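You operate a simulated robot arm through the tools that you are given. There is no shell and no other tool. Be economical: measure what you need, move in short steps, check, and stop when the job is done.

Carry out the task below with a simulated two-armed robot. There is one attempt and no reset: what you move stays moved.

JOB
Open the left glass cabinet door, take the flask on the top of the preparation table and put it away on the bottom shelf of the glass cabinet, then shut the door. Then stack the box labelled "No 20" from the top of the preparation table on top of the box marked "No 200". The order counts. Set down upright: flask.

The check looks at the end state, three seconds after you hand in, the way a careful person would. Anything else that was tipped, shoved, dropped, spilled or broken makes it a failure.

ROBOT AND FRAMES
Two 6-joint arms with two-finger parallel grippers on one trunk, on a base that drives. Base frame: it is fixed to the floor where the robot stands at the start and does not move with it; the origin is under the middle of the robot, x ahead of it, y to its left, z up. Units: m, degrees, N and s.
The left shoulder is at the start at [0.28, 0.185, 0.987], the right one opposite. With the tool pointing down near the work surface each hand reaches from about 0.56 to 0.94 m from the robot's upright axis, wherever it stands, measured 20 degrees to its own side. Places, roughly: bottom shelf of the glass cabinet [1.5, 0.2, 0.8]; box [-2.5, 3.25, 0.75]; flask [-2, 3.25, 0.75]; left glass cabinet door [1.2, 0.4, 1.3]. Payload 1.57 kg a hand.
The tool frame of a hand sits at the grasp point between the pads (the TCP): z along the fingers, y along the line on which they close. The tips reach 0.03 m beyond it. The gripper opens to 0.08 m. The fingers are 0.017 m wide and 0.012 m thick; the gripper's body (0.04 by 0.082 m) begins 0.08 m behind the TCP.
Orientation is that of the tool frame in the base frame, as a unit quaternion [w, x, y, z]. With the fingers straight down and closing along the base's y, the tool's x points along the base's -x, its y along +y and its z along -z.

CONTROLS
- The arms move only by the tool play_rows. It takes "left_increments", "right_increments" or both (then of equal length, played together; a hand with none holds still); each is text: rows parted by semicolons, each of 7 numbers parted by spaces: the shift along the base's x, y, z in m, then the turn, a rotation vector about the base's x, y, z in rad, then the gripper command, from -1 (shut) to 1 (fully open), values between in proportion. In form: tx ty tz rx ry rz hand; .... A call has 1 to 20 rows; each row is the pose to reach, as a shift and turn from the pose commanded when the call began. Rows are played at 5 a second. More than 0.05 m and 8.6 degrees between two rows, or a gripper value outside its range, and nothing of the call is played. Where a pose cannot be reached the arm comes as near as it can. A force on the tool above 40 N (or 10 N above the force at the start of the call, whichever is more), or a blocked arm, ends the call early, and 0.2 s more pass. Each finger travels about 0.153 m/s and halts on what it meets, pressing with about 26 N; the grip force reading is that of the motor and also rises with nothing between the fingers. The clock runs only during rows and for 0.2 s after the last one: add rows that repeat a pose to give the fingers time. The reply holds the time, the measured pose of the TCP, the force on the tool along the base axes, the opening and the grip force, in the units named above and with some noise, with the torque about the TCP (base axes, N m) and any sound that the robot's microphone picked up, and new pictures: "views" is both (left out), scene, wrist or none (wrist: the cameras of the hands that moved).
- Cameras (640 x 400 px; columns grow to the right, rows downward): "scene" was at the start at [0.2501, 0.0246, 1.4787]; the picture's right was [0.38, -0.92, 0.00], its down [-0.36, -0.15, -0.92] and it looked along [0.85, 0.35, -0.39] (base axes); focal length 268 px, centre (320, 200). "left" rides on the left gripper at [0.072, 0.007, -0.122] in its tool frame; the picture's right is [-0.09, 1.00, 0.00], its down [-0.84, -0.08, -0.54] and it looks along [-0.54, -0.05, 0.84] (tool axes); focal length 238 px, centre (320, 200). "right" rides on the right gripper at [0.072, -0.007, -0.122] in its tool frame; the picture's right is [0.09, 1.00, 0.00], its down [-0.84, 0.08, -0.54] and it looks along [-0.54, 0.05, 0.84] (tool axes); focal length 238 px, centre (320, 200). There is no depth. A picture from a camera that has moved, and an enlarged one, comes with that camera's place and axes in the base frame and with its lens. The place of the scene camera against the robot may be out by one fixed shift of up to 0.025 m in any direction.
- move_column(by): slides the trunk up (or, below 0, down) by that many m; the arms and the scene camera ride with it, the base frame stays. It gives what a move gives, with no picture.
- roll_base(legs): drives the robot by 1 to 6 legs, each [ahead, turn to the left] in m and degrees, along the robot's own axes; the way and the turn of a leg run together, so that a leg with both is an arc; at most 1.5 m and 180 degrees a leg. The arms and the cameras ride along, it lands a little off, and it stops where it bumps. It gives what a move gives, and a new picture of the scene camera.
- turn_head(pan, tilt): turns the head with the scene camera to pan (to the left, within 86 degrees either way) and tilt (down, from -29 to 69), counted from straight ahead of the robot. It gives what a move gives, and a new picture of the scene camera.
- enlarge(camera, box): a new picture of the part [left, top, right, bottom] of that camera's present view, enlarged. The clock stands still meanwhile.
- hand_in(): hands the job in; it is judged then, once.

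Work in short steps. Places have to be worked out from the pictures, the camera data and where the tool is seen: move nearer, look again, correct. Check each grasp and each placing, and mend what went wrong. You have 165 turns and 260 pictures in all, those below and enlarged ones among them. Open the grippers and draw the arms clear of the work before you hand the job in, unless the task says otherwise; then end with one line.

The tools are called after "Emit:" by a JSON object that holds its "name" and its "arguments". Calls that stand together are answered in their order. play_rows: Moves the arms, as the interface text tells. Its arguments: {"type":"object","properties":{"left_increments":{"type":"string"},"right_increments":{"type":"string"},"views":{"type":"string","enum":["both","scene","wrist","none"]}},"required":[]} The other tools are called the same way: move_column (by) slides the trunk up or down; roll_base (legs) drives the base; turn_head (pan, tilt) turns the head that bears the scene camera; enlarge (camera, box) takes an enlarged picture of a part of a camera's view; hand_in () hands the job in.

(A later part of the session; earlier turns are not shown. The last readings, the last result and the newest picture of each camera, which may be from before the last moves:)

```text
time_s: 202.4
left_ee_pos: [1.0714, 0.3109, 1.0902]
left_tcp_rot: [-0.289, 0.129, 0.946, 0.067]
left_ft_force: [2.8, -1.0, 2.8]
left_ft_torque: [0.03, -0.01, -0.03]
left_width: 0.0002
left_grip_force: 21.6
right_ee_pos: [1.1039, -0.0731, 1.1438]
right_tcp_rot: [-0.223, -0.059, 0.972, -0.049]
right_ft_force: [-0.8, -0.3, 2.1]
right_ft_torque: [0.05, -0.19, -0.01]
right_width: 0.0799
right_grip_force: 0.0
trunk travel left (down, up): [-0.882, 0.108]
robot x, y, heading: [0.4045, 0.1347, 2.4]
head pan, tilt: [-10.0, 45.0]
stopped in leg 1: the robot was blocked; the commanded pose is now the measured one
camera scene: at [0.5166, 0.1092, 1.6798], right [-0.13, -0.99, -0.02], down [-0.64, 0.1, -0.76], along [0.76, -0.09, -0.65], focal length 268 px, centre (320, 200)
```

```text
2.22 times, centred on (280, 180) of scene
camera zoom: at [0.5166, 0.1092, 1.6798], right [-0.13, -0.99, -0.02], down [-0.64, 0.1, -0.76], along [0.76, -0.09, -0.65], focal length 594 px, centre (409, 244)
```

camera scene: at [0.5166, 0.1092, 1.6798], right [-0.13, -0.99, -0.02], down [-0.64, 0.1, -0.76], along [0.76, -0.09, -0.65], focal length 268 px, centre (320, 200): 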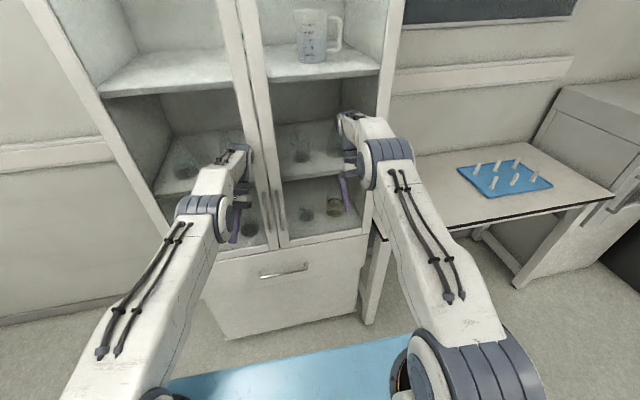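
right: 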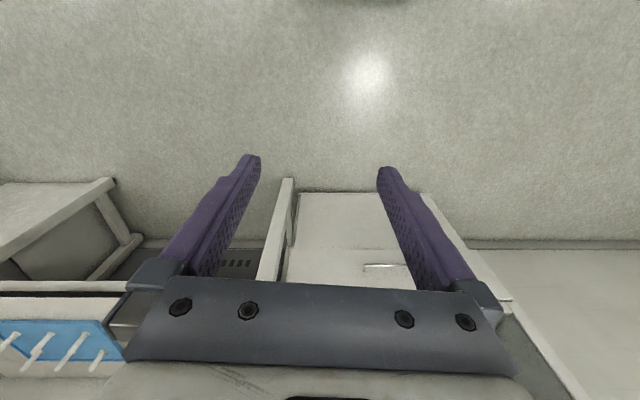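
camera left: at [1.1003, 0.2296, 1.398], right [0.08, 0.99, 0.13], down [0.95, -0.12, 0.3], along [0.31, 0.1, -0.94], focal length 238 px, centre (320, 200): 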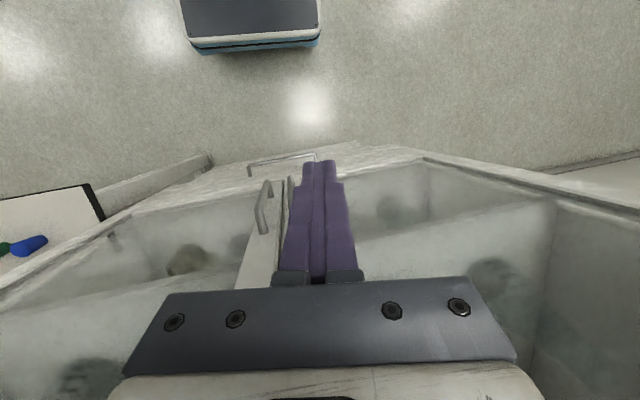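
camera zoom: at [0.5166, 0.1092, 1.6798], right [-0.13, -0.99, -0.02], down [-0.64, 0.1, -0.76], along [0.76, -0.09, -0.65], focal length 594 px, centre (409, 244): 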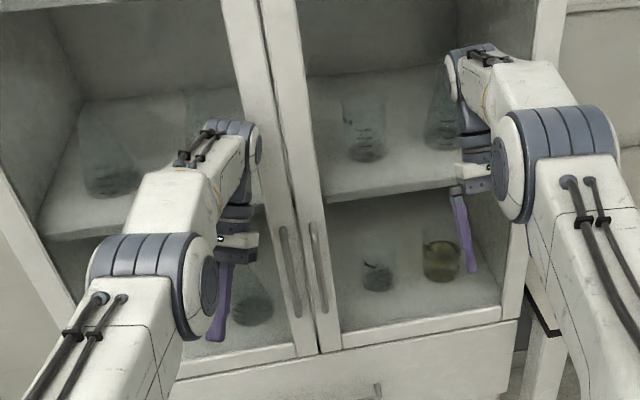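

The door is shut, and both wrists are close to it. I retract both hands with wrist-back rotation, in repeated short calls since each gets cut off early.

Emit:
{"name": "play_rows", "arguments": {"left_increments": "-0.048 0 0.01 0 -0.145 0 -1;-0.096 0 0.02 0 -0.29 0 -1", "right_increments": "-0.048 0 0.01 0 -0.145 0 1;-0.096 0 0.02 0 -0.29 0 1", "views": "none"}}

Emit:
{"name": "play_rows", "arguments": {"left_increments": "-0.048 0 0.01 0 -0.145 0 -1;-0.096 0 0.02 0 -0.29 0 -1", "right_increments": "-0.048 0 0.01 0 -0.145 0 1;-0.096 0 0.02 0 -0.29 0 1", "views": "none"}}

Emit:
{"name": "turn_head", "arguments": {"pan": -10, "tilt": 50}}

```text
time_s: 202.7
left_ee_pos: [1.0751, 0.3224, 1.0228]
left_tcp_rot: [-0.275, 0.129, 0.95, 0.065]
left_ft_force: [5.9, 0.3, -8.9]
left_ft_torque: [0.09, 0.84, 0.13]
left_width: 0.0001
left_grip_force: 21.4
left hand out of reach, approached as far as the arm can: row 1
right_ee_pos: [1.0924, -0.0625, 1.1099]
right_tcp_rot: [-0.255, -0.067, 0.963, -0.048]
right_ft_force: [-0.3, 0.4, 2.1]
right_ft_torque: [-0.09, -0.09, 0.05]
right_width: 0.0802
right_grip_force: 0.0
trunk travel left (down, up): [-0.882, 0.108]
robot x, y, heading: [0.4014, 0.1349, 3.1]
head pan, tilt: [-10.0, 45.0]
stopped in row 1 (left hand): the arm was blocked; the commanded pose is now the measured one
```

```text
time_s: 203.0
left_ee_pos: [1.0388, 0.3349, 0.9883]
left_tcp_rot: [-0.374, 0.148, 0.914, 0.05]
left_ft_force: [4.4, -0.2, 3.6]
left_ft_torque: [-0.02, 0.11, 0.06]
left_width: 0.0001
left_grip_force: 21.4
right_ee_pos: [1.078, -0.061, 1.0744]
right_tcp_rot: [-0.296, -0.07, 0.951, -0.046]
right_ft_force: [4.4, 0.4, 0.1]
right_ft_torque: [-0.06, 0.46, 0.0]
right_width: 0.0803
right_grip_force: 0.0
trunk travel left (down, up): [-0.882, 0.108]
robot x, y, heading: [0.4001, 0.1333, 3.1]
head pan, tilt: [-10.0, 45.0]
stopped in row 1 (left hand): the arm was blocked; the commanded pose is now the measured one
```

```text
time_s: 203.7
left_ee_pos: [1.0358, 0.3335, 0.9883]
left_tcp_rot: [-0.377, 0.145, 0.914, 0.049]
left_ft_force: [3.3, 0.0, 4.2]
left_ft_torque: [-0.07, 0.06, 0.09]
left_width: 0.0001
left_grip_force: 20.7
right_ee_pos: [1.0777, -0.0646, 1.0786]
right_tcp_rot: [-0.292, -0.064, 0.953, -0.046]
right_ft_force: [3.4, -1.2, -0.7]
right_ft_torque: [0.03, 0.27, -0.08]
right_width: 0.0799
right_grip_force: 0.0
trunk travel left (down, up): [-0.882, 0.108]
robot x, y, heading: [0.405, 0.1323, 2.9]
head pan, tilt: [-10.0, 50.0]
camera scene: at [0.5373, 0.1163, 1.6658], right [-0.12, -0.99, -0.01], down [-0.72, 0.1, -0.69], along [0.69, -0.08, -0.72], focal length 268 px, centre (320, 200)
```

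scene: 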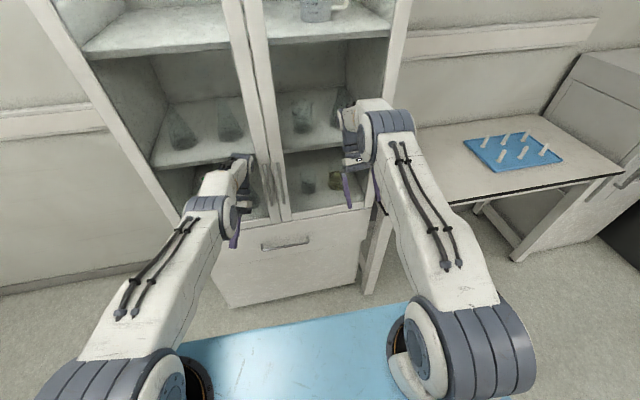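

The tilt eased slightly (4.5° → 4°). I try a larger retract step for both hands.

Emit:
{"name": "play_rows", "arguments": {"left_increments": "-0.12 0 0.03 0 0 0 -1", "right_increments": "-0.12 0 0.03 0 0 0 1", "views": "none"}}

```text
refused: row 1 steps farther than a row can; nothing moved
```

I repeat the small retract-and-rotate steps, since they are reducing the tilt.

Emit:
{"name": "play_rows", "arguments": {"left_increments": "-0.048 0 0.01 0 -0.148 0 -1", "right_increments": "-0.048 0 0.01 0 -0.148 0 1", "views": "none"}}

Emit:
{"name": "play_rows", "arguments": {"left_increments": "-0.048 0 0.01 0 -0.148 0 -1", "right_increments": "-0.048 0 0.01 0 -0.148 0 1", "views": "none"}}

Emit:
{"name": "play_rows", "arguments": {"left_increments": "-0.048 0 0.01 0 -0.148 0 -1", "right_increments": "-0.048 0 0.01 0 -0.148 0 1", "views": "scene"}}

```text
time_s: 204.0
left_ee_pos: [1.0267, 0.3412, 0.928]
left_tcp_rot: [-0.405, 0.159, 0.9, 0.038]
left_ft_force: [-2.1, -0.6, 1.3]
left_ft_torque: [-0.02, -0.2, -0.07]
left_width: 0.0001
left_grip_force: 21.2
right_ee_pos: [1.0698, -0.0598, 1.0326]
right_tcp_rot: [-0.343, -0.07, 0.936, -0.045]
right_ft_force: [-1.9, 0.5, -1.1]
right_ft_torque: [-0.1, -0.07, 0.1]
right_width: 0.0801
right_grip_force: 0.1
trunk travel left (down, up): [-0.882, 0.108]
robot x, y, heading: [0.4025, 0.1317, 3.4]
head pan, tilt: [-10.0, 50.0]
stopped in row 1 (left hand): the arm was blocked; the commanded pose is now the measured one
```

```text
time_s: 204.4
left_ee_pos: [1.0133, 0.3425, 0.8765]
left_tcp_rot: [-0.439, 0.156, 0.884, 0.035]
left_ft_force: [1.2, -0.2, 0.2]
left_ft_torque: [0.04, 0.0, -0.04]
left_width: 0.0001
left_grip_force: 21.2
right_ee_pos: [1.0645, -0.0637, 0.9818]
right_tcp_rot: [-0.364, -0.063, 0.928, -0.045]
right_ft_force: [0.7, -0.1, -0.6]
right_ft_torque: [-0.05, 0.03, -0.03]
right_width: 0.08
right_grip_force: 0.0
trunk travel left (down, up): [-0.882, 0.108]
robot x, y, heading: [0.3996, 0.1349, 2.7]
head pan, tilt: [-10.0, 50.0]
stopped in row 1 (left hand): the arm was blocked; the commanded pose is now the measured one
```

```text
time_s: 204.8
left_ee_pos: [1.0194, 0.3397, 0.896]
left_tcp_rot: [-0.309, 0.147, 0.938, 0.054]
left_ft_force: [-2.0, 0.2, 1.0]
left_ft_torque: [0.02, -0.15, -0.03]
left_width: 0.0
left_grip_force: 21.8
right_ee_pos: [1.0589, -0.0628, 1.0088]
right_tcp_rot: [-0.249, -0.06, 0.965, -0.052]
right_ft_force: [-1.3, -1.0, 1.4]
right_ft_torque: [0.06, -0.18, 0.0]
right_width: 0.0802
right_grip_force: 0.0
trunk travel left (down, up): [-0.882, 0.108]
robot x, y, heading: [0.3978, 0.1327, 3.2]
head pan, tilt: [-10.0, 50.0]
camera scene: at [0.6348, 0.1199, 1.6398], right [-0.12, -0.99, 0.0], down [-0.76, 0.09, -0.65], along [0.64, -0.08, -0.76], focal length 268 px, centre (320, 200)
```

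scene: 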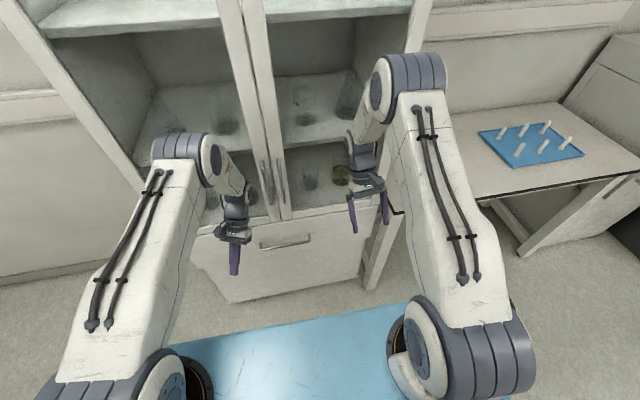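

The robot is level again and the arm call ran unblocked. I back the base away from the cabinet.

Emit:
{"name": "roll_base", "arguments": {"legs": [[-0.3, 0]]}}

Emit:
{"name": "turn_head", "arguments": {"pan": 5, "tilt": 20}}

```text
time_s: 206.8
left_ee_pos: [0.7189, 0.322, 0.8934]
left_tcp_rot: [-0.312, 0.148, 0.937, 0.054]
left_ft_force: [0.1, 0.3, 0.1]
left_ft_torque: [0.02, 0.01, 0.01]
left_width: 0.0
left_grip_force: 21.7
right_ee_pos: [0.7575, -0.0808, 1.0055]
right_tcp_rot: [-0.253, -0.06, 0.964, -0.053]
right_ft_force: [0.7, -1.1, -1.0]
right_ft_torque: [-0.01, 0.03, 0.04]
right_width: 0.0801
right_grip_force: 0.0
trunk travel left (down, up): [-0.882, 0.108]
robot x, y, heading: [0.1005, 0.1144, 3.2]
head pan, tilt: [-10.0, 50.0]
camera scene: at [0.3394, 0.1041, 1.6382], right [-0.12, -0.99, 0.0], down [-0.76, 0.09, -0.64], along [0.64, -0.08, -0.77], focal length 268 px, centre (320, 200)
```

scene: 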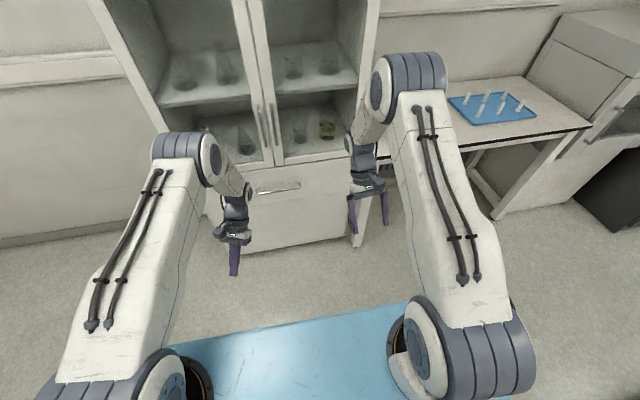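

```text
time_s: 207.8
left_ee_pos: [0.7181, 0.323, 0.8929]
left_tcp_rot: [-0.312, 0.148, 0.937, 0.054]
left_ft_force: [0.1, 1.0, 0.2]
left_ft_torque: [0.0, -0.01, 0.04]
left_width: 0.0001
left_grip_force: 21.4
right_ee_pos: [0.7567, -0.0804, 1.0057]
right_tcp_rot: [-0.253, -0.06, 0.964, -0.053]
right_ft_force: [-0.3, -0.9, -0.3]
right_ft_torque: [0.01, -0.03, 0.02]
right_width: 0.0799
right_grip_force: 0.1
trunk travel left (down, up): [-0.882, 0.108]
robot x, y, heading: [0.0956, 0.1174, 3.2]
head pan, tilt: [5.0, 20.0]
camera scene: at [0.3549, 0.1264, 1.6838], right [0.14, -0.99, 0.0], down [-0.34, -0.05, -0.94], along [0.93, 0.13, -0.34], focal length 268 px, centre (320, 200)
```

scene: 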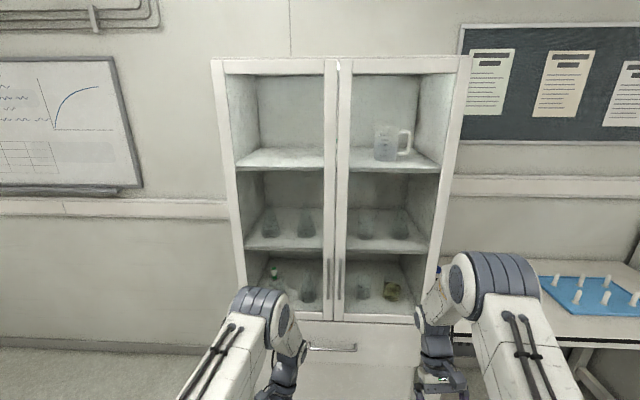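

The robot is clear. I check the door's closure and the contents closely.

Emit:
{"name": "enlarge", "arguments": {"camera": "scene", "box": [220, 190, 440, 328]}}

Emit:
{"name": "enlarge", "arguments": {"camera": "scene", "box": [200, 50, 480, 225]}}

```text
2.90 times, centred on (330, 259) of scene
camera zoom: at [0.3549, 0.1264, 1.6838], right [0.14, -0.99, 0.0], down [-0.34, -0.05, -0.94], along [0.93, 0.13, -0.34], focal length 776 px, centre (291, 29)
```

zoom: 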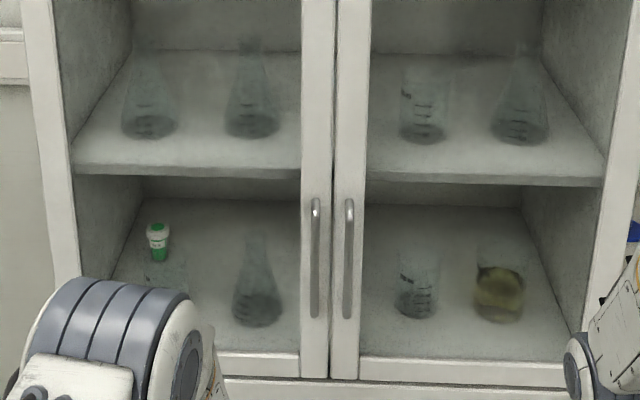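

```text
2.29 times, centred on (340, 138) of scene
camera zoom: at [0.3549, 0.1264, 1.6838], right [0.14, -0.99, 0.0], down [-0.34, -0.05, -0.94], along [0.93, 0.13, -0.34], focal length 612 px, centre (274, 343)
```

zoom: 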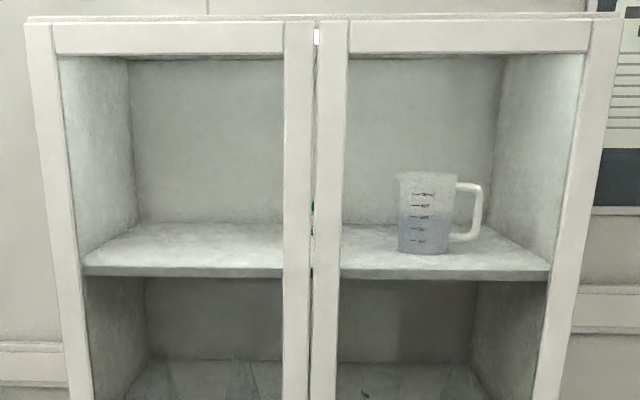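

The door is flush, the flask stands upright on the bottom shelf, and everything else is in place. Now I tuck both arms to a tool-down travel pose.

Emit:
{"name": "play_rows", "arguments": {"left_increments": "-0.01 0 0.045 -0.02 -0.06 0 0;-0.02 0 0.09 -0.04 -0.12 0 0;-0.03 0 0.135 -0.06 -0.18 0 0;-0.04 0 0.18 -0.08 -0.24 0 0;-0.05 0 0.22 -0.1 -0.31 0 0;-0.06 0 0.26 -0.12 -0.37 0 0;-0.07 0 0.3 -0.14 -0.43 0 0;-0.08 0 0.34 -0.16 -0.49 0 0;-0.09 0 0.38 -0.18 -0.55 0 0;-0.1 0 0.42 -0.2 -0.61 0 0;-0.1 0 0.45 -0.2 -0.61 0 0;-0.1 0 0.45 -0.2 -0.61 0 0", "right_increments": "-0.01 0 0.035 0.014 -0.05 0 0;-0.02 0 0.07 0.027 -0.1 0 0;-0.03 0 0.105 0.041 -0.15 0 0;-0.04 0 0.14 0.055 -0.2 0 0;-0.05 0 0.175 0.068 -0.25 0 0;-0.06 0 0.21 0.082 -0.3 0 0;-0.07 0 0.245 0.096 -0.35 0 0;-0.08 0 0.28 0.11 -0.4 0 0;-0.09 0 0.315 0.123 -0.45 0 0;-0.1 0 0.34 0.137 -0.505 0 0;-0.1 0 0.34 0.137 -0.505 0 0;-0.1 0 0.34 0.137 -0.505 0 0", "views": "none"}}

```text
time_s: 210.3
left_ee_pos: [0.6187, 0.3233, 1.3442]
left_tcp_rot: [-0.002, 0.155, 0.988, 0.004]
left_ft_force: [-0.4, 0.4, -0.5]
left_ft_torque: [0.01, 0.03, -0.03]
left_width: 0.0398
left_grip_force: 0.1
right_ee_pos: [0.6578, -0.0784, 1.346]
right_tcp_rot: [0.0, -0.061, 0.998, -0.001]
right_ft_force: [0.4, -1.0, 0.3]
right_ft_torque: [-0.02, 0.06, -0.04]
right_width: 0.0399
right_grip_force: 0.1
trunk travel left (down, up): [-0.882, 0.108]
robot x, y, heading: [0.0933, 0.1224, 2.9]
head pan, tilt: [5.0, 20.0]
```

Both arms are tool-down and tucked. I drive back out along the same lane.

Emit:
{"name": "roll_base", "arguments": {"legs": [[0, 67], [0.4, 0], [0, 20], [0.5, 0]]}}

```text
time_s: 219.3
left_ee_pos: [0.0935, 1.5169, 1.344]
left_tcp_rot: [-0.004, -0.553, 0.833, 0.002]
left_ft_force: [0.7, -0.3, -0.3]
left_ft_torque: [0.03, 0.03, -0.02]
left_width: 0.0398
left_grip_force: 0.1
right_ee_pos: [0.4976, 1.5218, 1.3462]
right_tcp_rot: [0.0, 0.72, -0.694, -0.001]
right_ft_force: [0.2, 0.0, 0.4]
right_ft_torque: [0.01, 0.0, 0.01]
right_width: 0.0401
right_grip_force: 0.0
trunk travel left (down, up): [-0.882, 0.108]
robot x, y, heading: [0.2582, 0.9797, 87.9]
head pan, tilt: [5.0, 20.0]
camera scene: at [0.2603, 1.2225, 1.6839], right [1.0, 0.05, 0.0], down [0.02, -0.34, -0.94], along [-0.05, 0.94, -0.34], focal length 268 px, centre (320, 200)
```

scene: 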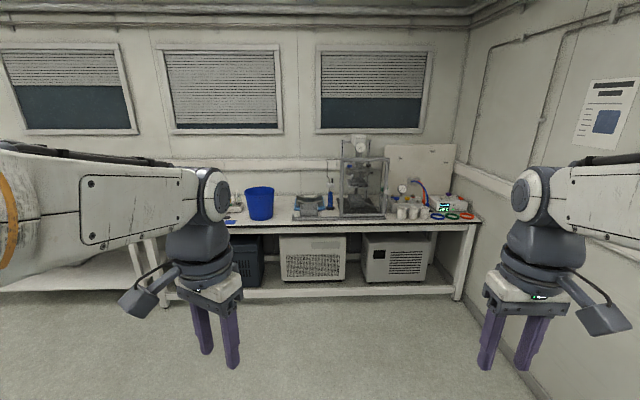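

Clear ahead. I continue into the aisle and turn left along it.

Emit:
{"name": "roll_base", "arguments": {"legs": [[1.25, 0], [0, 91], [1.4, 0]]}}

Emit:
{"name": "roll_base", "arguments": {"legs": [[1.2, 0]]}}

```text
time_s: 236.1
left_ee_pos: [-1.6423, 2.1263, 1.3429]
left_tcp_rot: [0.004, 0.978, -0.207, 0.0]
left_ft_force: [0.6, 0.1, 0.4]
left_ft_torque: [0.0, 0.05, -0.02]
left_width: 0.04
left_grip_force: 0.1
right_ee_pos: [-1.6386, 2.5297, 1.3478]
right_tcp_rot: [0.0, 1.0, 0.009, -0.001]
right_ft_force: [0.1, 0.3, 0.5]
right_ft_torque: [0.01, -0.03, 0.0]
right_width: 0.0401
right_grip_force: 0.1
trunk travel left (down, up): [-0.882, 0.108]
robot x, y, heading: [-1.0997, 2.277, 177.1]
head pan, tilt: [5.0, 20.0]
camera scene: at [-1.3507, 2.2719, 1.6839], right [-0.03, 1.0, 0.0], down [0.34, 0.01, -0.94], along [-0.94, -0.03, -0.34], focal length 268 px, centre (320, 200)
```

scene: 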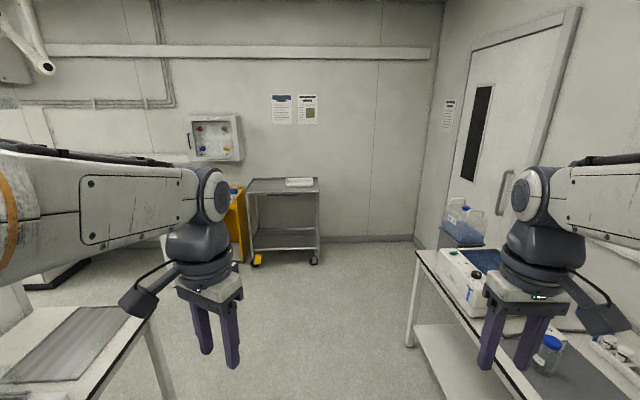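

```text
time_s: 242.2
left_ee_pos: [-2.8247, 2.148, 1.3436]
left_tcp_rot: [0.004, 0.982, -0.189, 0.001]
left_ft_force: [-0.3, -0.3, 0.1]
left_ft_torque: [0.0, -0.03, -0.01]
left_width: 0.0401
left_grip_force: 0.1
right_ee_pos: [-2.8356, 2.5514, 1.347]
right_tcp_rot: [0.0, 1.0, 0.026, 0.001]
right_ft_force: [-0.5, -0.5, 0.5]
right_ft_torque: [0.0, 0.02, 0.05]
right_width: 0.04
right_grip_force: 0.1
trunk travel left (down, up): [-0.882, 0.108]
robot x, y, heading: [-2.2945, 2.3161, 178.9]
head pan, tilt: [5.0, 20.0]
camera scene: at [-2.539, 2.304, 1.6839], right [-0.07, 1.0, 0.0], down [0.34, 0.02, -0.94], along [-0.94, -0.07, -0.34], focal length 268 px, centre (320, 200)
```

scene: 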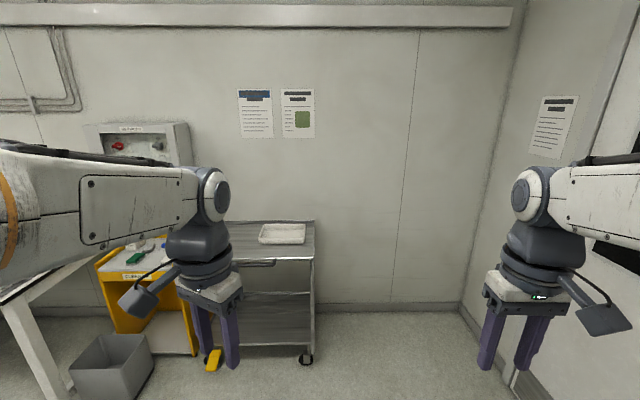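

I go 0.1 m further, turn right to face the table, and look down.

Emit:
{"name": "roll_base", "arguments": {"legs": [[0.12, 0], [0, -89]]}}

Emit:
{"name": "turn_head", "arguments": {"pan": 8, "tilt": 35}}

```text
time_s: 247.2
left_ee_pos: [-2.5706, 2.8575, 1.3438]
left_tcp_rot: [-0.003, -0.554, 0.832, 0.001]
left_ft_force: [-0.3, 0.2, 0.0]
left_ft_torque: [0.0, -0.01, -0.02]
left_width: 0.04
left_grip_force: 0.0
right_ee_pos: [-2.1678, 2.8623, 1.3473]
right_tcp_rot: [0.0, 0.721, -0.693, 0.0]
right_ft_force: [0.7, 0.0, -1.6]
right_ft_torque: [0.03, 0.02, 0.0]
right_width: 0.04
right_grip_force: 0.1
trunk travel left (down, up): [-0.882, 0.108]
robot x, y, heading: [-2.4104, 2.3183, 88.1]
head pan, tilt: [5.0, 20.0]
camera scene: at [-2.404, 2.5627, 1.6839], right [1.0, 0.05, 0.0], down [0.02, -0.34, -0.94], along [-0.05, 0.94, -0.34], focal length 268 px, centre (320, 200)
```

scene: 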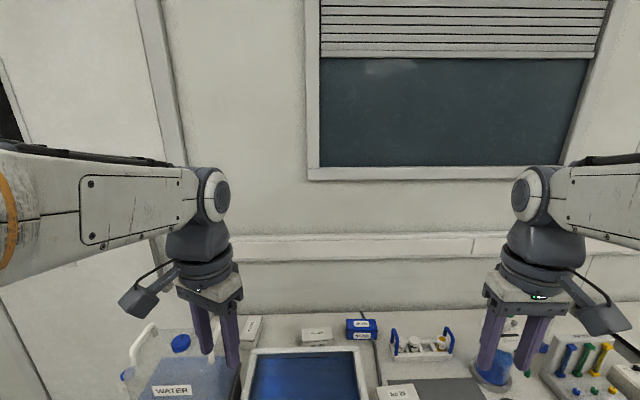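

```text
time_s: 248.0
left_ee_pos: [-2.5702, 2.8567, 1.3437]
left_tcp_rot: [-0.002, -0.554, 0.832, 0.002]
left_ft_force: [0.0, -0.2, 0.6]
left_ft_torque: [0.04, 0.01, -0.02]
left_width: 0.0399
left_grip_force: 0.1
right_ee_pos: [-2.1668, 2.8618, 1.347]
right_tcp_rot: [0.0, 0.72, -0.694, 0.0]
right_ft_force: [0.7, -0.3, 0.7]
right_ft_torque: [-0.02, 0.0, 0.0]
right_width: 0.0402
right_grip_force: 0.1
trunk travel left (down, up): [-0.882, 0.108]
robot x, y, heading: [-2.4099, 2.3259, 87.9]
head pan, tilt: [8.0, 35.0]
camera scene: at [-2.4084, 2.5573, 1.6601], right [0.99, 0.11, 0.0], down [0.06, -0.57, -0.82], along [-0.09, 0.81, -0.57], focal length 268 px, centre (320, 200)
```

scene: 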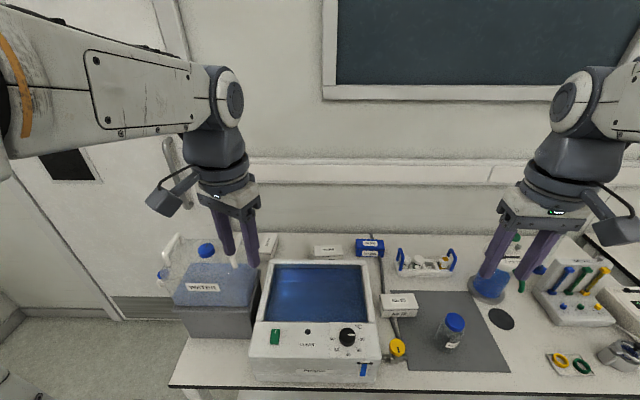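

I enlarge the two white boxes behind the bath.

Emit:
{"name": "enlarge", "arguments": {"camera": "scene", "box": [230, 215, 390, 315]}}

Emit:
{"name": "enlarge", "arguments": {"camera": "left", "box": [0, 0, 640, 400]}}

```text
4.00 times, centred on (310, 265) of scene
camera zoom: at [-2.4084, 2.5573, 1.6601], right [0.99, 0.11, 0.0], down [0.06, -0.57, -0.82], along [-0.09, 0.81, -0.57], focal length 1070 px, centre (360, -60)
```

zoom: 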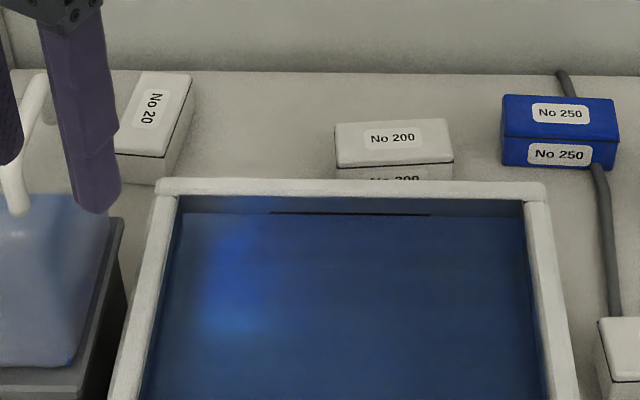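

```text
1.00 times, centred on (320, 200) of left (not enlarged: the box is as wide or as high as the picture)
camera zoom: at [-2.6036, 2.7938, 1.4664], right [-0.88, 0.47, 0.01], down [0.4, 0.74, 0.54], along [0.25, 0.48, -0.84], focal length 238 px, centre (320, 200)
```

zoom: 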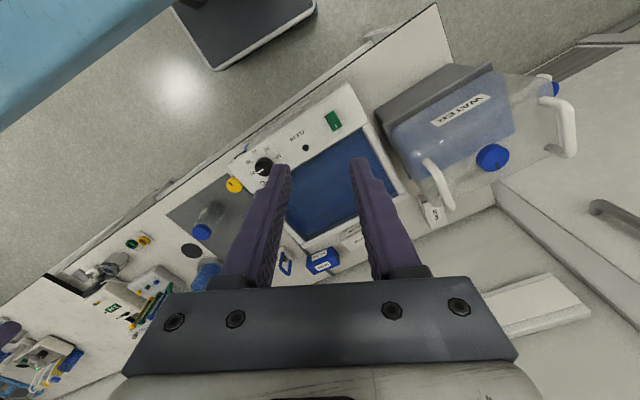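

Estimates: box "No 20" centre (-2.74, 3.41), long axis along y; "No 200" centre (-2.465, 3.394), long axis along x; both about 0.063 × 0.13. The water jug is tall (to z ≈ 1.2) near (-2.68, 3.03), so I come in from the right: base to about (-2.3, 2.58).

Emit:
{"name": "roll_base", "arguments": {"legs": [[0, -22], [0.27, 0], [0, 24]]}}

Emit:
{"name": "move_column", "arguments": {"by": -0.12}}

Emit:
{"name": "play_rows", "arguments": {"left_increments": "0 0 0 0 0 -0.1 1;0 0 0 0 0 -0.2 1;0 0 0 0 0 -0.3 1", "views": "both"}}

```text
time_s: 250.7
left_ee_pos: [-2.2864, 3.0355, 1.3423]
left_tcp_rot: [-0.003, -0.391, 0.92, 0.001]
left_ft_force: [0.5, 0.5, 0.0]
left_ft_torque: [0.0, 0.04, 0.0]
left_width: 0.0399
left_grip_force: 0.0
right_ee_pos: [-1.9084, 2.8962, 1.3465]
right_tcp_rot: [-0.001, -0.581, 0.814, -0.001]
right_ft_force: [0.2, 0.2, 0.7]
right_ft_torque: [0.01, 0.03, 0.01]
right_width: 0.0401
right_grip_force: 0.1
trunk travel left (down, up): [-0.882, 0.108]
robot x, y, heading: [-2.3301, 2.4752, 67.0]
head pan, tilt: [8.0, 35.0]
stopped in leg 2: the robot was blocked; the commanded pose is now the measured one
camera scene: at [-2.2358, 2.6978, 1.66], right [0.97, -0.26, 0.0], down [-0.15, -0.55, -0.82], along [0.21, 0.79, -0.57], focal length 268 px, centre (320, 200)
```

scene: 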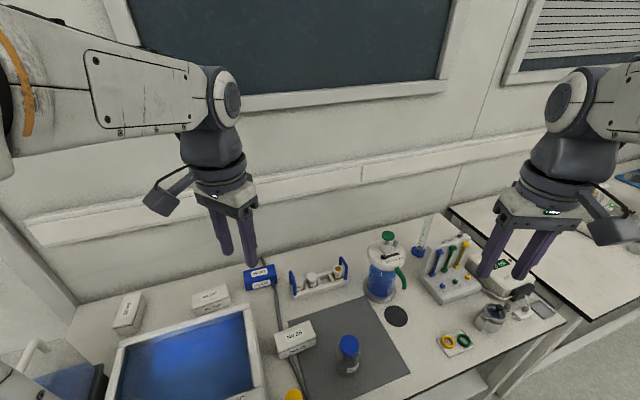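

```text
time_s: 252.2
left_ee_pos: [-2.287, 3.0359, 1.2233]
left_tcp_rot: [-0.004, -0.391, 0.921, 0.002]
left_ft_force: [0.0, -0.9, 0.1]
left_ft_torque: [0.01, 0.03, -0.03]
left_width: 0.0401
left_grip_force: 0.0
right_ee_pos: [-1.9086, 2.8947, 1.2266]
right_tcp_rot: [-0.001, -0.58, 0.815, -0.001]
right_ft_force: [0.4, -0.2, -0.1]
right_ft_torque: [0.01, 0.0, 0.02]
right_width: 0.04
right_grip_force: 0.0
trunk travel left (down, up): [-0.762, 0.228]
robot x, y, heading: [-2.324, 2.4794, 67.0]
head pan, tilt: [8.0, 35.0]
```

```text
time_s: 253.0
left_ee_pos: [-2.2868, 3.0355, 1.2221]
left_tcp_rot: [-0.003, -0.249, 0.969, 0.001]
left_ft_force: [0.1, 0.1, -0.7]
left_ft_torque: [0.04, 0.06, 0.0]
left_width: 0.0799
left_grip_force: 0.0
right_ee_pos: [-1.9096, 2.8957, 1.2266]
right_tcp_rot: [-0.001, -0.581, 0.814, -0.001]
right_ft_force: [0.6, -0.2, 0.6]
right_ft_torque: [0.03, 0.05, 0.01]
right_width: 0.0399
right_grip_force: 0.0
trunk travel left (down, up): [-0.762, 0.228]
robot x, y, heading: [-2.324, 2.478, 67.1]
head pan, tilt: [8.0, 35.0]
camera scene: at [-2.2361, 2.6974, 1.54], right [0.97, -0.26, 0.0], down [-0.15, -0.55, -0.82], along [0.21, 0.79, -0.57], focal length 268 px, centre (320, 200)
camera left: at [-2.3514, 3.0077, 1.3455], right [-0.4, 0.92, 0.01], down [0.78, 0.33, 0.54], along [0.49, 0.22, -0.84], focal length 238 px, centre (320, 200)
```

scene: 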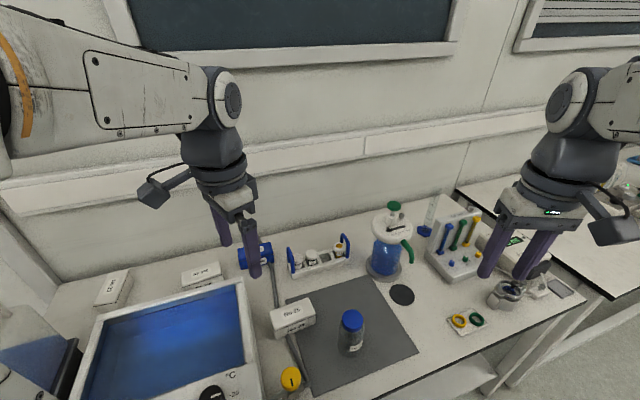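
left: 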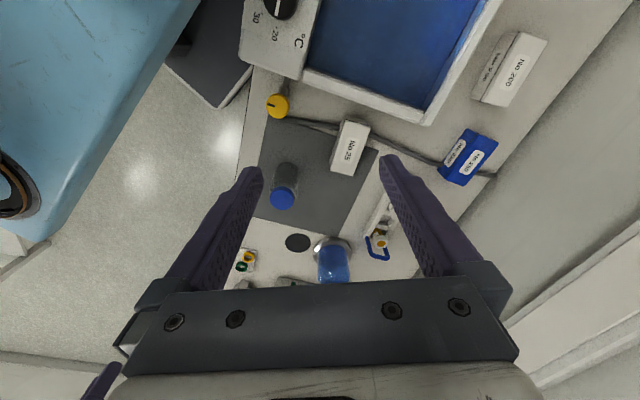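

The base bumped lightly at this angle; the objects look undisturbed. I back off, shift a little right, square up to the table and creep closer.

Emit:
{"name": "roll_base", "arguments": {"legs": [[-0.12, 0], [0, -40], [0.12, 0], [0, 63]]}}

Emit:
{"name": "roll_base", "arguments": {"legs": [[0.1, 0]]}}

```text
time_s: 259.8
left_ee_pos: [-2.4627, 2.946, 1.2227]
left_tcp_rot: [-0.004, -0.447, 0.894, 0.001]
left_ft_force: [-0.9, 0.1, 0.0]
left_ft_torque: [0.03, 0.0, 0.0]
left_width: 0.08
left_grip_force: 0.0
right_ee_pos: [-2.0596, 2.9728, 1.226]
right_tcp_rot: [0.0, 0.739, -0.674, 0.0]
right_ft_force: [0.4, -0.3, 0.1]
right_ft_torque: [-0.03, -0.02, -0.01]
right_width: 0.0399
right_grip_force: 0.0
trunk travel left (down, up): [-0.762, 0.228]
robot x, y, heading: [-2.2681, 2.4181, 91.5]
head pan, tilt: [8.0, 35.0]
camera scene: at [-2.2812, 2.6545, 1.54], right [0.99, 0.16, 0.0], down [0.09, -0.57, -0.82], along [-0.13, 0.81, -0.57], focal length 268 px, centre (320, 200)
```

scene: 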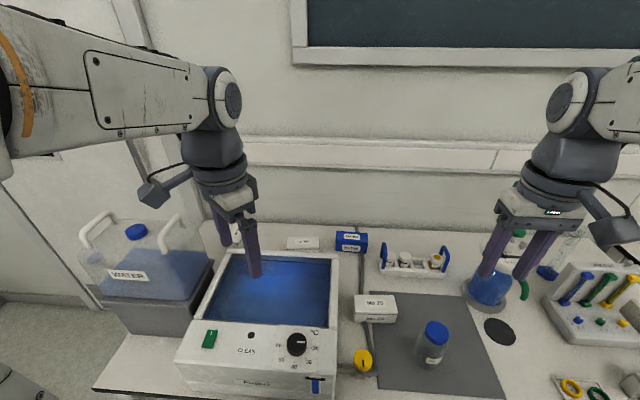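

```text
time_s: 260.9
left_ee_pos: [-2.4652, 3.0474, 1.2231]
left_tcp_rot: [-0.003, -0.447, 0.894, 0.001]
left_ft_force: [0.6, 0.5, -0.1]
left_ft_torque: [0.02, -0.02, -0.01]
left_width: 0.0799
left_grip_force: 0.0
right_ee_pos: [-2.0625, 3.0735, 1.2254]
right_tcp_rot: [0.0, 0.739, -0.674, 0.001]
right_ft_force: [0.5, 0.5, 0.5]
right_ft_torque: [-0.03, -0.03, -0.01]
right_width: 0.0403
right_grip_force: 0.2
trunk travel left (down, up): [-0.762, 0.228]
robot x, y, heading: [-2.2705, 2.5216, 91.2]
head pan, tilt: [8.0, 35.0]
camera scene: at [-2.2835, 2.757, 1.5401], right [0.99, 0.16, 0.0], down [0.09, -0.57, -0.82], along [-0.13, 0.81, -0.57], focal length 268 px, centre (320, 200)
```

scene: 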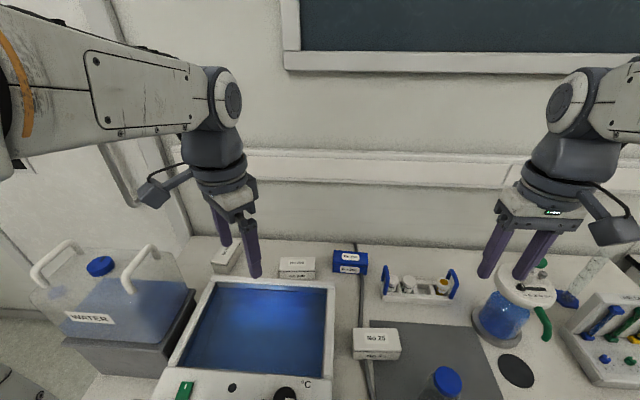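

Good, no bump. I creep another 0.06 m.

Emit:
{"name": "roll_base", "arguments": {"legs": [[0.06, 0]]}}

Emit:
{"name": "enlarge", "arguments": {"camera": "scene", "box": [180, 220, 380, 345]}}

```text
time_s: 261.9
left_ee_pos: [-2.4676, 3.0845, 1.2222]
left_tcp_rot: [-0.004, -0.452, 0.892, 0.001]
left_ft_force: [-0.3, 0.1, -0.3]
left_ft_torque: [0.0, 0.0, 0.0]
left_width: 0.08
left_grip_force: 0.1
right_ee_pos: [-2.0642, 3.116, 1.225]
right_tcp_rot: [0.002, 0.742, -0.671, 0.002]
right_ft_force: [0.6, -0.3, -0.2]
right_ft_torque: [-0.03, 0.02, -0.02]
right_width: 0.0401
right_grip_force: 0.0
trunk travel left (down, up): [-0.762, 0.228]
robot x, y, heading: [-2.2693, 2.5601, 91.9]
head pan, tilt: [8.0, 35.0]
stopped in leg 1: the robot was blocked; the commanded pose is now the measured one
camera scene: at [-2.2828, 2.7947, 1.5399], right [0.99, 0.17, 0.0], down [0.1, -0.57, -0.82], along [-0.14, 0.81, -0.57], focal length 268 px, centre (320, 200)
```

scene: 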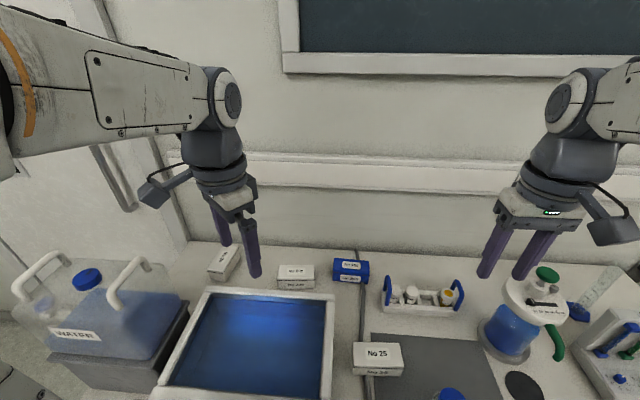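

```text
3.20 times, centred on (280, 282) of scene
camera zoom: at [-2.2828, 2.7947, 1.5399], right [0.99, 0.17, 0.0], down [0.1, -0.57, -0.82], along [-0.14, 0.81, -0.57], focal length 856 px, centre (448, -64)
```

zoom: 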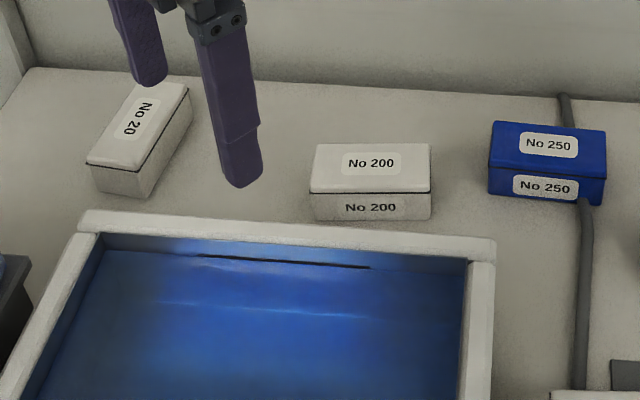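

Refined: "No 200" centre (-2.47, 3.395), "No 20" centre (-2.75, 3.41), both with top z ≈ 0.798. I back off 2 cm from the bump, square the left hand's closing direction along x, and move it back over the table.

Emit:
{"name": "roll_base", "arguments": {"legs": [[-0.02, 0]]}}

Emit:
{"name": "play_rows", "arguments": {"left_increments": "0 0.03 0 0 0 0.1 1;0 0.06 0 0 0 0.2 1;0 0.09 0 0 0 0.3 1;0 0.12 0 0 0 0.4 1;-0.03 0.15 0 0 0 0.5 1;-0.06 0.17 0 0 0 0.6 1;-0.1 0.19 0 0 0 0.632 1;-0.14 0.2 0 0 0 0.632 1;-0.14 0.2 0 0 0 0.632 1", "views": "none"}}

Emit:
{"name": "play_rows", "arguments": {"left_increments": "-0.03 0.01 -0.01 0.11 0 0 1;-0.06 0.02 -0.03 0.22 0 0 1;-0.09 0.02 -0.05 0.33 0 0 1;-0.12 0.03 -0.07 0.44 0 0 1;-0.14 0.03 -0.1 0.44 0 0 1;-0.14 0.03 -0.12 0.44 0 0 1;-0.14 0.03 -0.12 0.44 0 0 1", "views": "both"}}

```text
time_s: 262.7
left_ee_pos: [-2.4681, 3.0651, 1.2219]
left_tcp_rot: [-0.004, -0.451, 0.892, 0.001]
left_ft_force: [-0.4, 0.5, -0.8]
left_ft_torque: [-0.02, 0.0, 0.0]
left_width: 0.0802
left_grip_force: 0.1
right_ee_pos: [-2.0654, 3.0946, 1.2269]
right_tcp_rot: [0.002, 0.743, -0.67, 0.002]
right_ft_force: [0.2, 0.1, 0.5]
right_ft_torque: [-0.01, 0.0, -0.04]
right_width: 0.0398
right_grip_force: 0.1
trunk travel left (down, up): [-0.762, 0.228]
robot x, y, heading: [-2.2697, 2.539, 92.0]
head pan, tilt: [8.0, 35.0]
camera scene: at [-2.2825, 2.7749, 1.54], right [0.99, 0.17, 0.0], down [0.1, -0.57, -0.82], along [-0.14, 0.81, -0.57], focal length 268 px, centre (320, 200)
```

scene: 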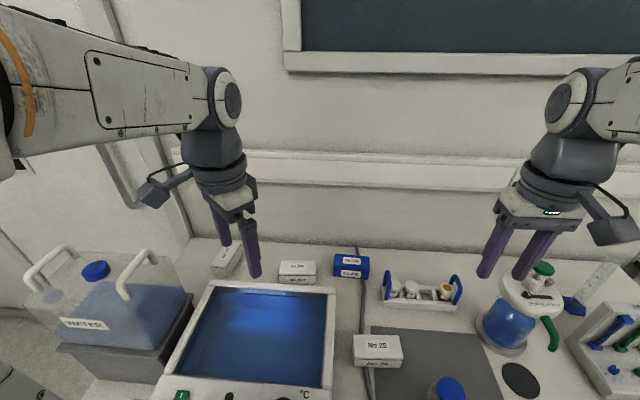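

```text
time_s: 264.7
left_ee_pos: [-2.6069, 3.2659, 1.2213]
left_tcp_rot: [-0.004, -0.706, 0.708, -0.001]
left_ft_force: [0.1, -0.1, -0.7]
left_ft_torque: [-0.01, -0.03, 0.01]
left_width: 0.0802
left_grip_force: 0.1
right_ee_pos: [-2.0649, 3.0948, 1.226]
right_tcp_rot: [0.001, 0.741, -0.671, 0.001]
right_ft_force: [0.7, 0.4, -0.6]
right_ft_torque: [-0.01, -0.01, -0.01]
right_width: 0.0398
right_grip_force: 0.0
trunk travel left (down, up): [-0.762, 0.228]
robot x, y, heading: [-2.2655, 2.5381, 92.0]
head pan, tilt: [8.0, 35.0]
```

```text
time_s: 266.3
left_ee_pos: [-2.7454, 3.2947, 1.105]
left_tcp_rot: [0.15, -0.69, 0.691, 0.155]
left_ft_force: [0.2, -0.2, 0.5]
left_ft_torque: [-0.02, 0.02, 0.0]
left_width: 0.08
left_grip_force: 0.2
right_ee_pos: [-2.0649, 3.0947, 1.2253]
right_tcp_rot: [0.001, 0.742, -0.67, 0.002]
right_ft_force: [1.0, 0.3, -0.5]
right_ft_torque: [0.01, 0.02, 0.01]
right_width: 0.04
right_grip_force: 0.1
trunk travel left (down, up): [-0.762, 0.228]
robot x, y, heading: [-2.2677, 2.538, 91.9]
head pan, tilt: [8.0, 35.0]
camera scene: at [-2.2826, 2.7746, 1.54], right [0.99, 0.17, 0.0], down [0.1, -0.57, -0.82], along [-0.14, 0.81, -0.57], focal length 268 px, centre (320, 200)
camera left: at [-2.7511, 3.1789, 1.1847], right [-1.0, 0.08, 0.04], down [0.08, 0.53, 0.84], along [0.05, 0.84, -0.54], focal length 238 px, centre (320, 200)
```

scene: 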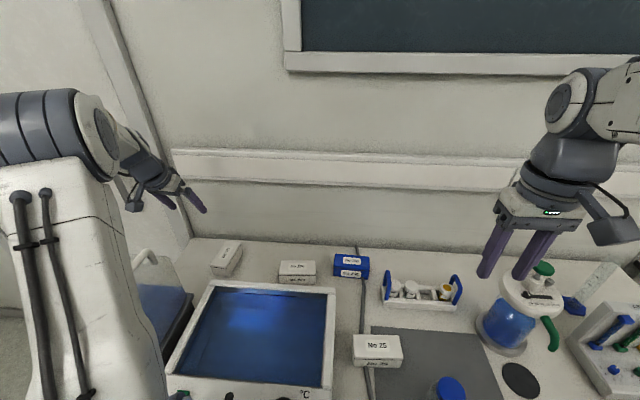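
left: 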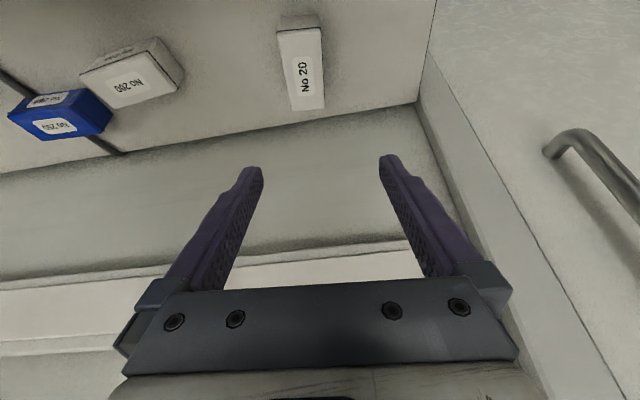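

The wrist view gives "No 20" at (-2.723, 3.393), exactly along y, and "No 200" near (-2.44, 3.377). I trust this more than the scene camera. I descend part-way over "No 20".

Emit:
{"name": "play_rows", "arguments": {"left_increments": "0.01 0.025 -0.035 0 0 0 1;0.02 0.05 -0.07 0 0 0 1;0.022 0.075 -0.105 0 0 0 1;0.022 0.095 -0.15 0 0 0 1;0.022 0.095 -0.18 0 0 0 1;0.022 0.095 -0.18 0 0 0 1", "views": "both"}}

```text
time_s: 267.7
left_ee_pos: [-2.7251, 3.3876, 0.9267]
left_tcp_rot: [0.151, -0.69, 0.69, 0.154]
left_ft_force: [0.0, 0.2, 1.1]
left_ft_torque: [0.04, -0.02, -0.02]
left_width: 0.0799
left_grip_force: 0.1
right_ee_pos: [-2.0638, 3.0952, 1.227]
right_tcp_rot: [0.001, 0.742, -0.67, 0.002]
right_ft_force: [-0.5, 0.2, -0.8]
right_ft_torque: [-0.03, 0.01, 0.01]
right_width: 0.04
right_grip_force: 0.2
trunk travel left (down, up): [-0.762, 0.228]
robot x, y, heading: [-2.2708, 2.544, 91.9]
head pan, tilt: [8.0, 35.0]
camera scene: at [-2.2826, 2.7746, 1.54], right [0.99, 0.17, 0.0], down [0.1, -0.57, -0.82], along [-0.14, 0.81, -0.57], focal length 268 px, centre (320, 200)
camera left: at [-2.7301, 3.2711, 1.0065], right [-1.0, 0.08, 0.04], down [0.08, 0.53, 0.84], along [0.05, 0.84, -0.54], focal length 238 px, centre (320, 200)
```

scene: 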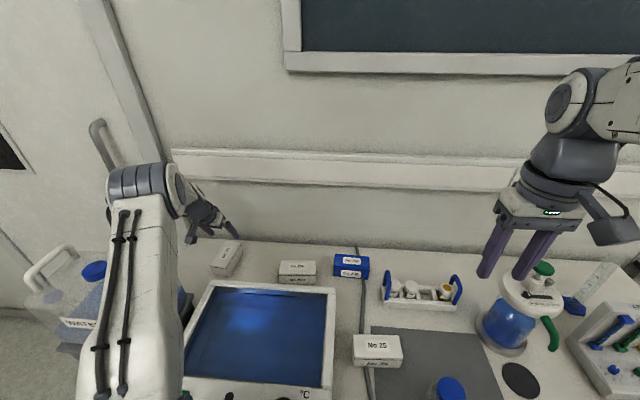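
left: 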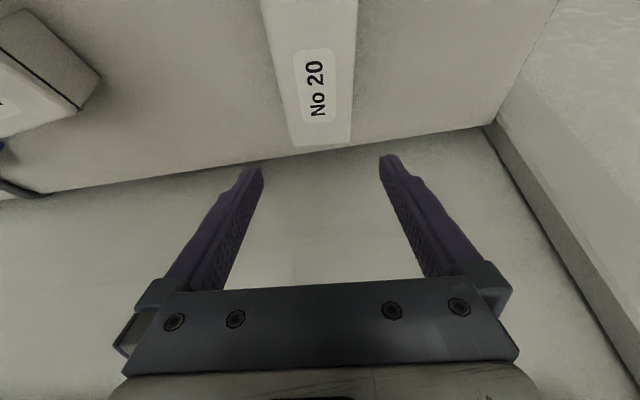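

The box is well centred between the fingers. I descend to grasp height.

Emit:
{"name": "play_rows", "arguments": {"left_increments": "0.002 0.004 -0.04 0 0 0 1;0.002 0.008 -0.08 0 0 0 1;0.002 0.012 -0.105 0 0 0 1;0.002 0.012 -0.12 0 0 0 1;0.002 0.012 -0.133 0 0 0 1;0.002 0.012 -0.133 0 0 0 1", "views": "both"}}

```text
time_s: 268.8
left_ee_pos: [-2.7251, 3.4005, 0.8103]
left_tcp_rot: [0.153, -0.69, 0.69, 0.155]
left_ft_force: [3.8, -14.3, 21.2]
left_ft_torque: [-0.36, -0.99, -0.77]
left_width: 0.0799
left_grip_force: 0.0
right_ee_pos: [-2.0645, 3.0925, 1.2271]
right_tcp_rot: [0.001, 0.743, -0.67, 0.001]
right_ft_force: [-0.2, 0.1, 0.2]
right_ft_torque: [0.01, 0.02, 0.03]
right_width: 0.0404
right_grip_force: 0.1
trunk travel left (down, up): [-0.762, 0.228]
robot x, y, heading: [-2.2645, 2.5381, 92.1]
head pan, tilt: [8.0, 35.0]
stopped in row 5 (left hand): the force on the tool passed its limit at 55 N (the readings are from after the stop); the commanded pose is now the measured one
camera scene: at [-2.2819, 2.7722, 1.5408], right [0.98, 0.17, 0.0], down [0.1, -0.56, -0.82], along [-0.14, 0.81, -0.57], focal length 268 px, centre (320, 200)
camera left: at [-2.7311, 3.284, 0.8912], right [-1.0, 0.08, 0.04], down [0.08, 0.53, 0.85], along [0.05, 0.85, -0.53], focal length 238 px, centre (320, 200)
```

scene: 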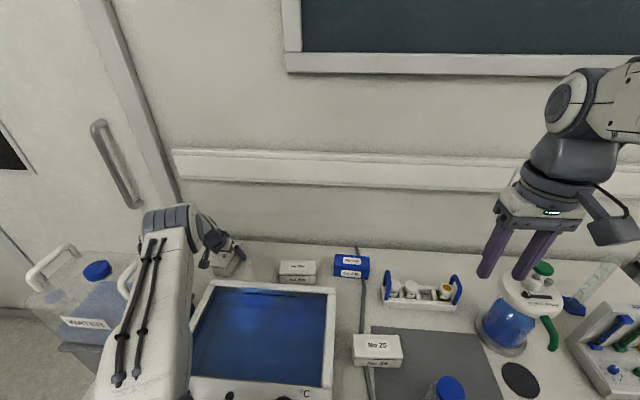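
left: 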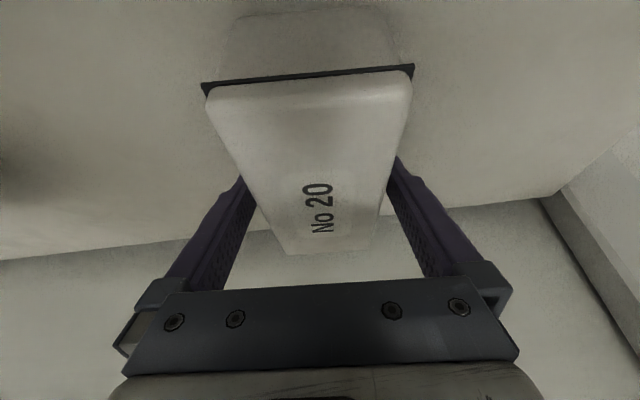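

The fingertips reached the table (its top is nearer 0.775) with the box between the fingers. I lift 5 mm and close.

Emit:
{"name": "play_rows", "arguments": {"left_increments": "0 0 0.005 0 0 0 1;0 0 0.006 0 0 0 0.5;0 0 0.006 0 0 0 0.2;0 0 0.006 0 0 0 -0.2;0 0 0.006 0 0 0 -0.2;0 0 0.006 0 0 0 -0.2", "views": "wrist"}}

```text
time_s: 270.2
left_ee_pos: [-2.7258, 3.4017, 0.8126]
left_tcp_rot: [0.152, -0.69, 0.691, 0.155]
left_ft_force: [-1.3, 0.1, 0.9]
left_ft_torque: [0.03, -0.02, -0.02]
left_width: 0.0577
left_grip_force: 26.2
right_ee_pos: [-2.0661, 3.0942, 1.226]
right_tcp_rot: [0.001, 0.743, -0.67, 0.001]
right_ft_force: [-0.3, -0.1, -0.2]
right_ft_torque: [0.02, -0.03, 0.01]
right_width: 0.0401
right_grip_force: 0.1
trunk travel left (down, up): [-0.762, 0.228]
robot x, y, heading: [-2.2675, 2.5417, 92.1]
head pan, tilt: [8.0, 35.0]
camera left: at [-2.7307, 3.2849, 0.8939], right [-1.0, 0.08, 0.04], down [0.08, 0.53, 0.84], along [0.05, 0.84, -0.53], focal length 238 px, centre (320, 200)
```

left: 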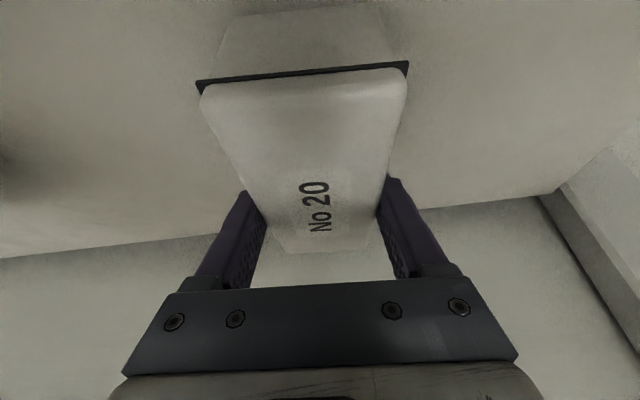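

Gripped across 0.058 m, balanced in the middle. I lift it and look.

Emit:
{"name": "play_rows", "arguments": {"left_increments": "0 0 0.01 0 0 0 -0.4;0 0 0.03 0 0 0 -0.4;0 0 0.06 0 0 0 -0.4;0 0 0.09 0 0 0 -0.4;0 0 0.12 0 0 0 -0.4;0 0 0.15 0 0 0 -0.4;0 0 0.15 0 0 0 -0.4", "views": "both"}}

```text
time_s: 271.8
left_ee_pos: [-2.7253, 3.3992, 0.9613]
left_tcp_rot: [0.152, -0.69, 0.691, 0.154]
left_ft_force: [-0.3, -0.3, -2.5]
left_ft_torque: [0.06, -0.03, -0.03]
left_width: 0.0576
left_grip_force: 25.7
right_ee_pos: [-2.065, 3.0941, 1.2251]
right_tcp_rot: [0.001, 0.743, -0.669, 0.001]
right_ft_force: [0.2, -0.5, -0.6]
right_ft_torque: [0.02, 0.04, 0.0]
right_width: 0.0403
right_grip_force: 0.0
trunk travel left (down, up): [-0.762, 0.228]
robot x, y, heading: [-2.2673, 2.5401, 91.7]
head pan, tilt: [8.0, 35.0]
camera scene: at [-2.2826, 2.7743, 1.54], right [0.98, 0.17, 0.0], down [0.1, -0.56, -0.82], along [-0.14, 0.81, -0.57], focal length 268 px, centre (320, 200)
camera left: at [-2.7307, 3.2833, 1.0421], right [-1.0, 0.08, 0.04], down [0.08, 0.53, 0.84], along [0.05, 0.84, -0.53], focal length 238 px, centre (320, 200)
```

scene: 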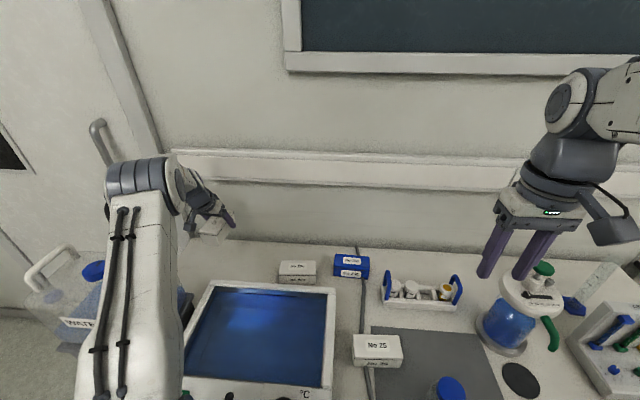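
left: 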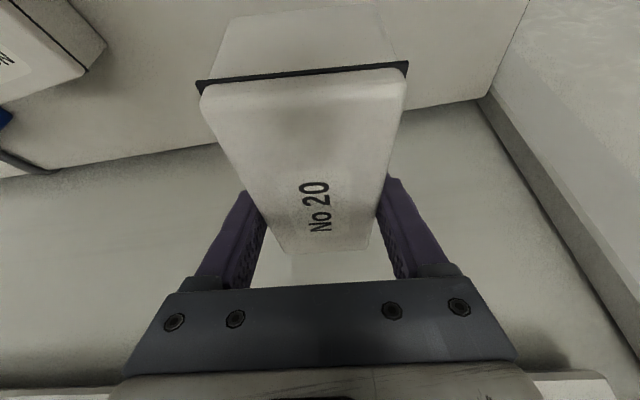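

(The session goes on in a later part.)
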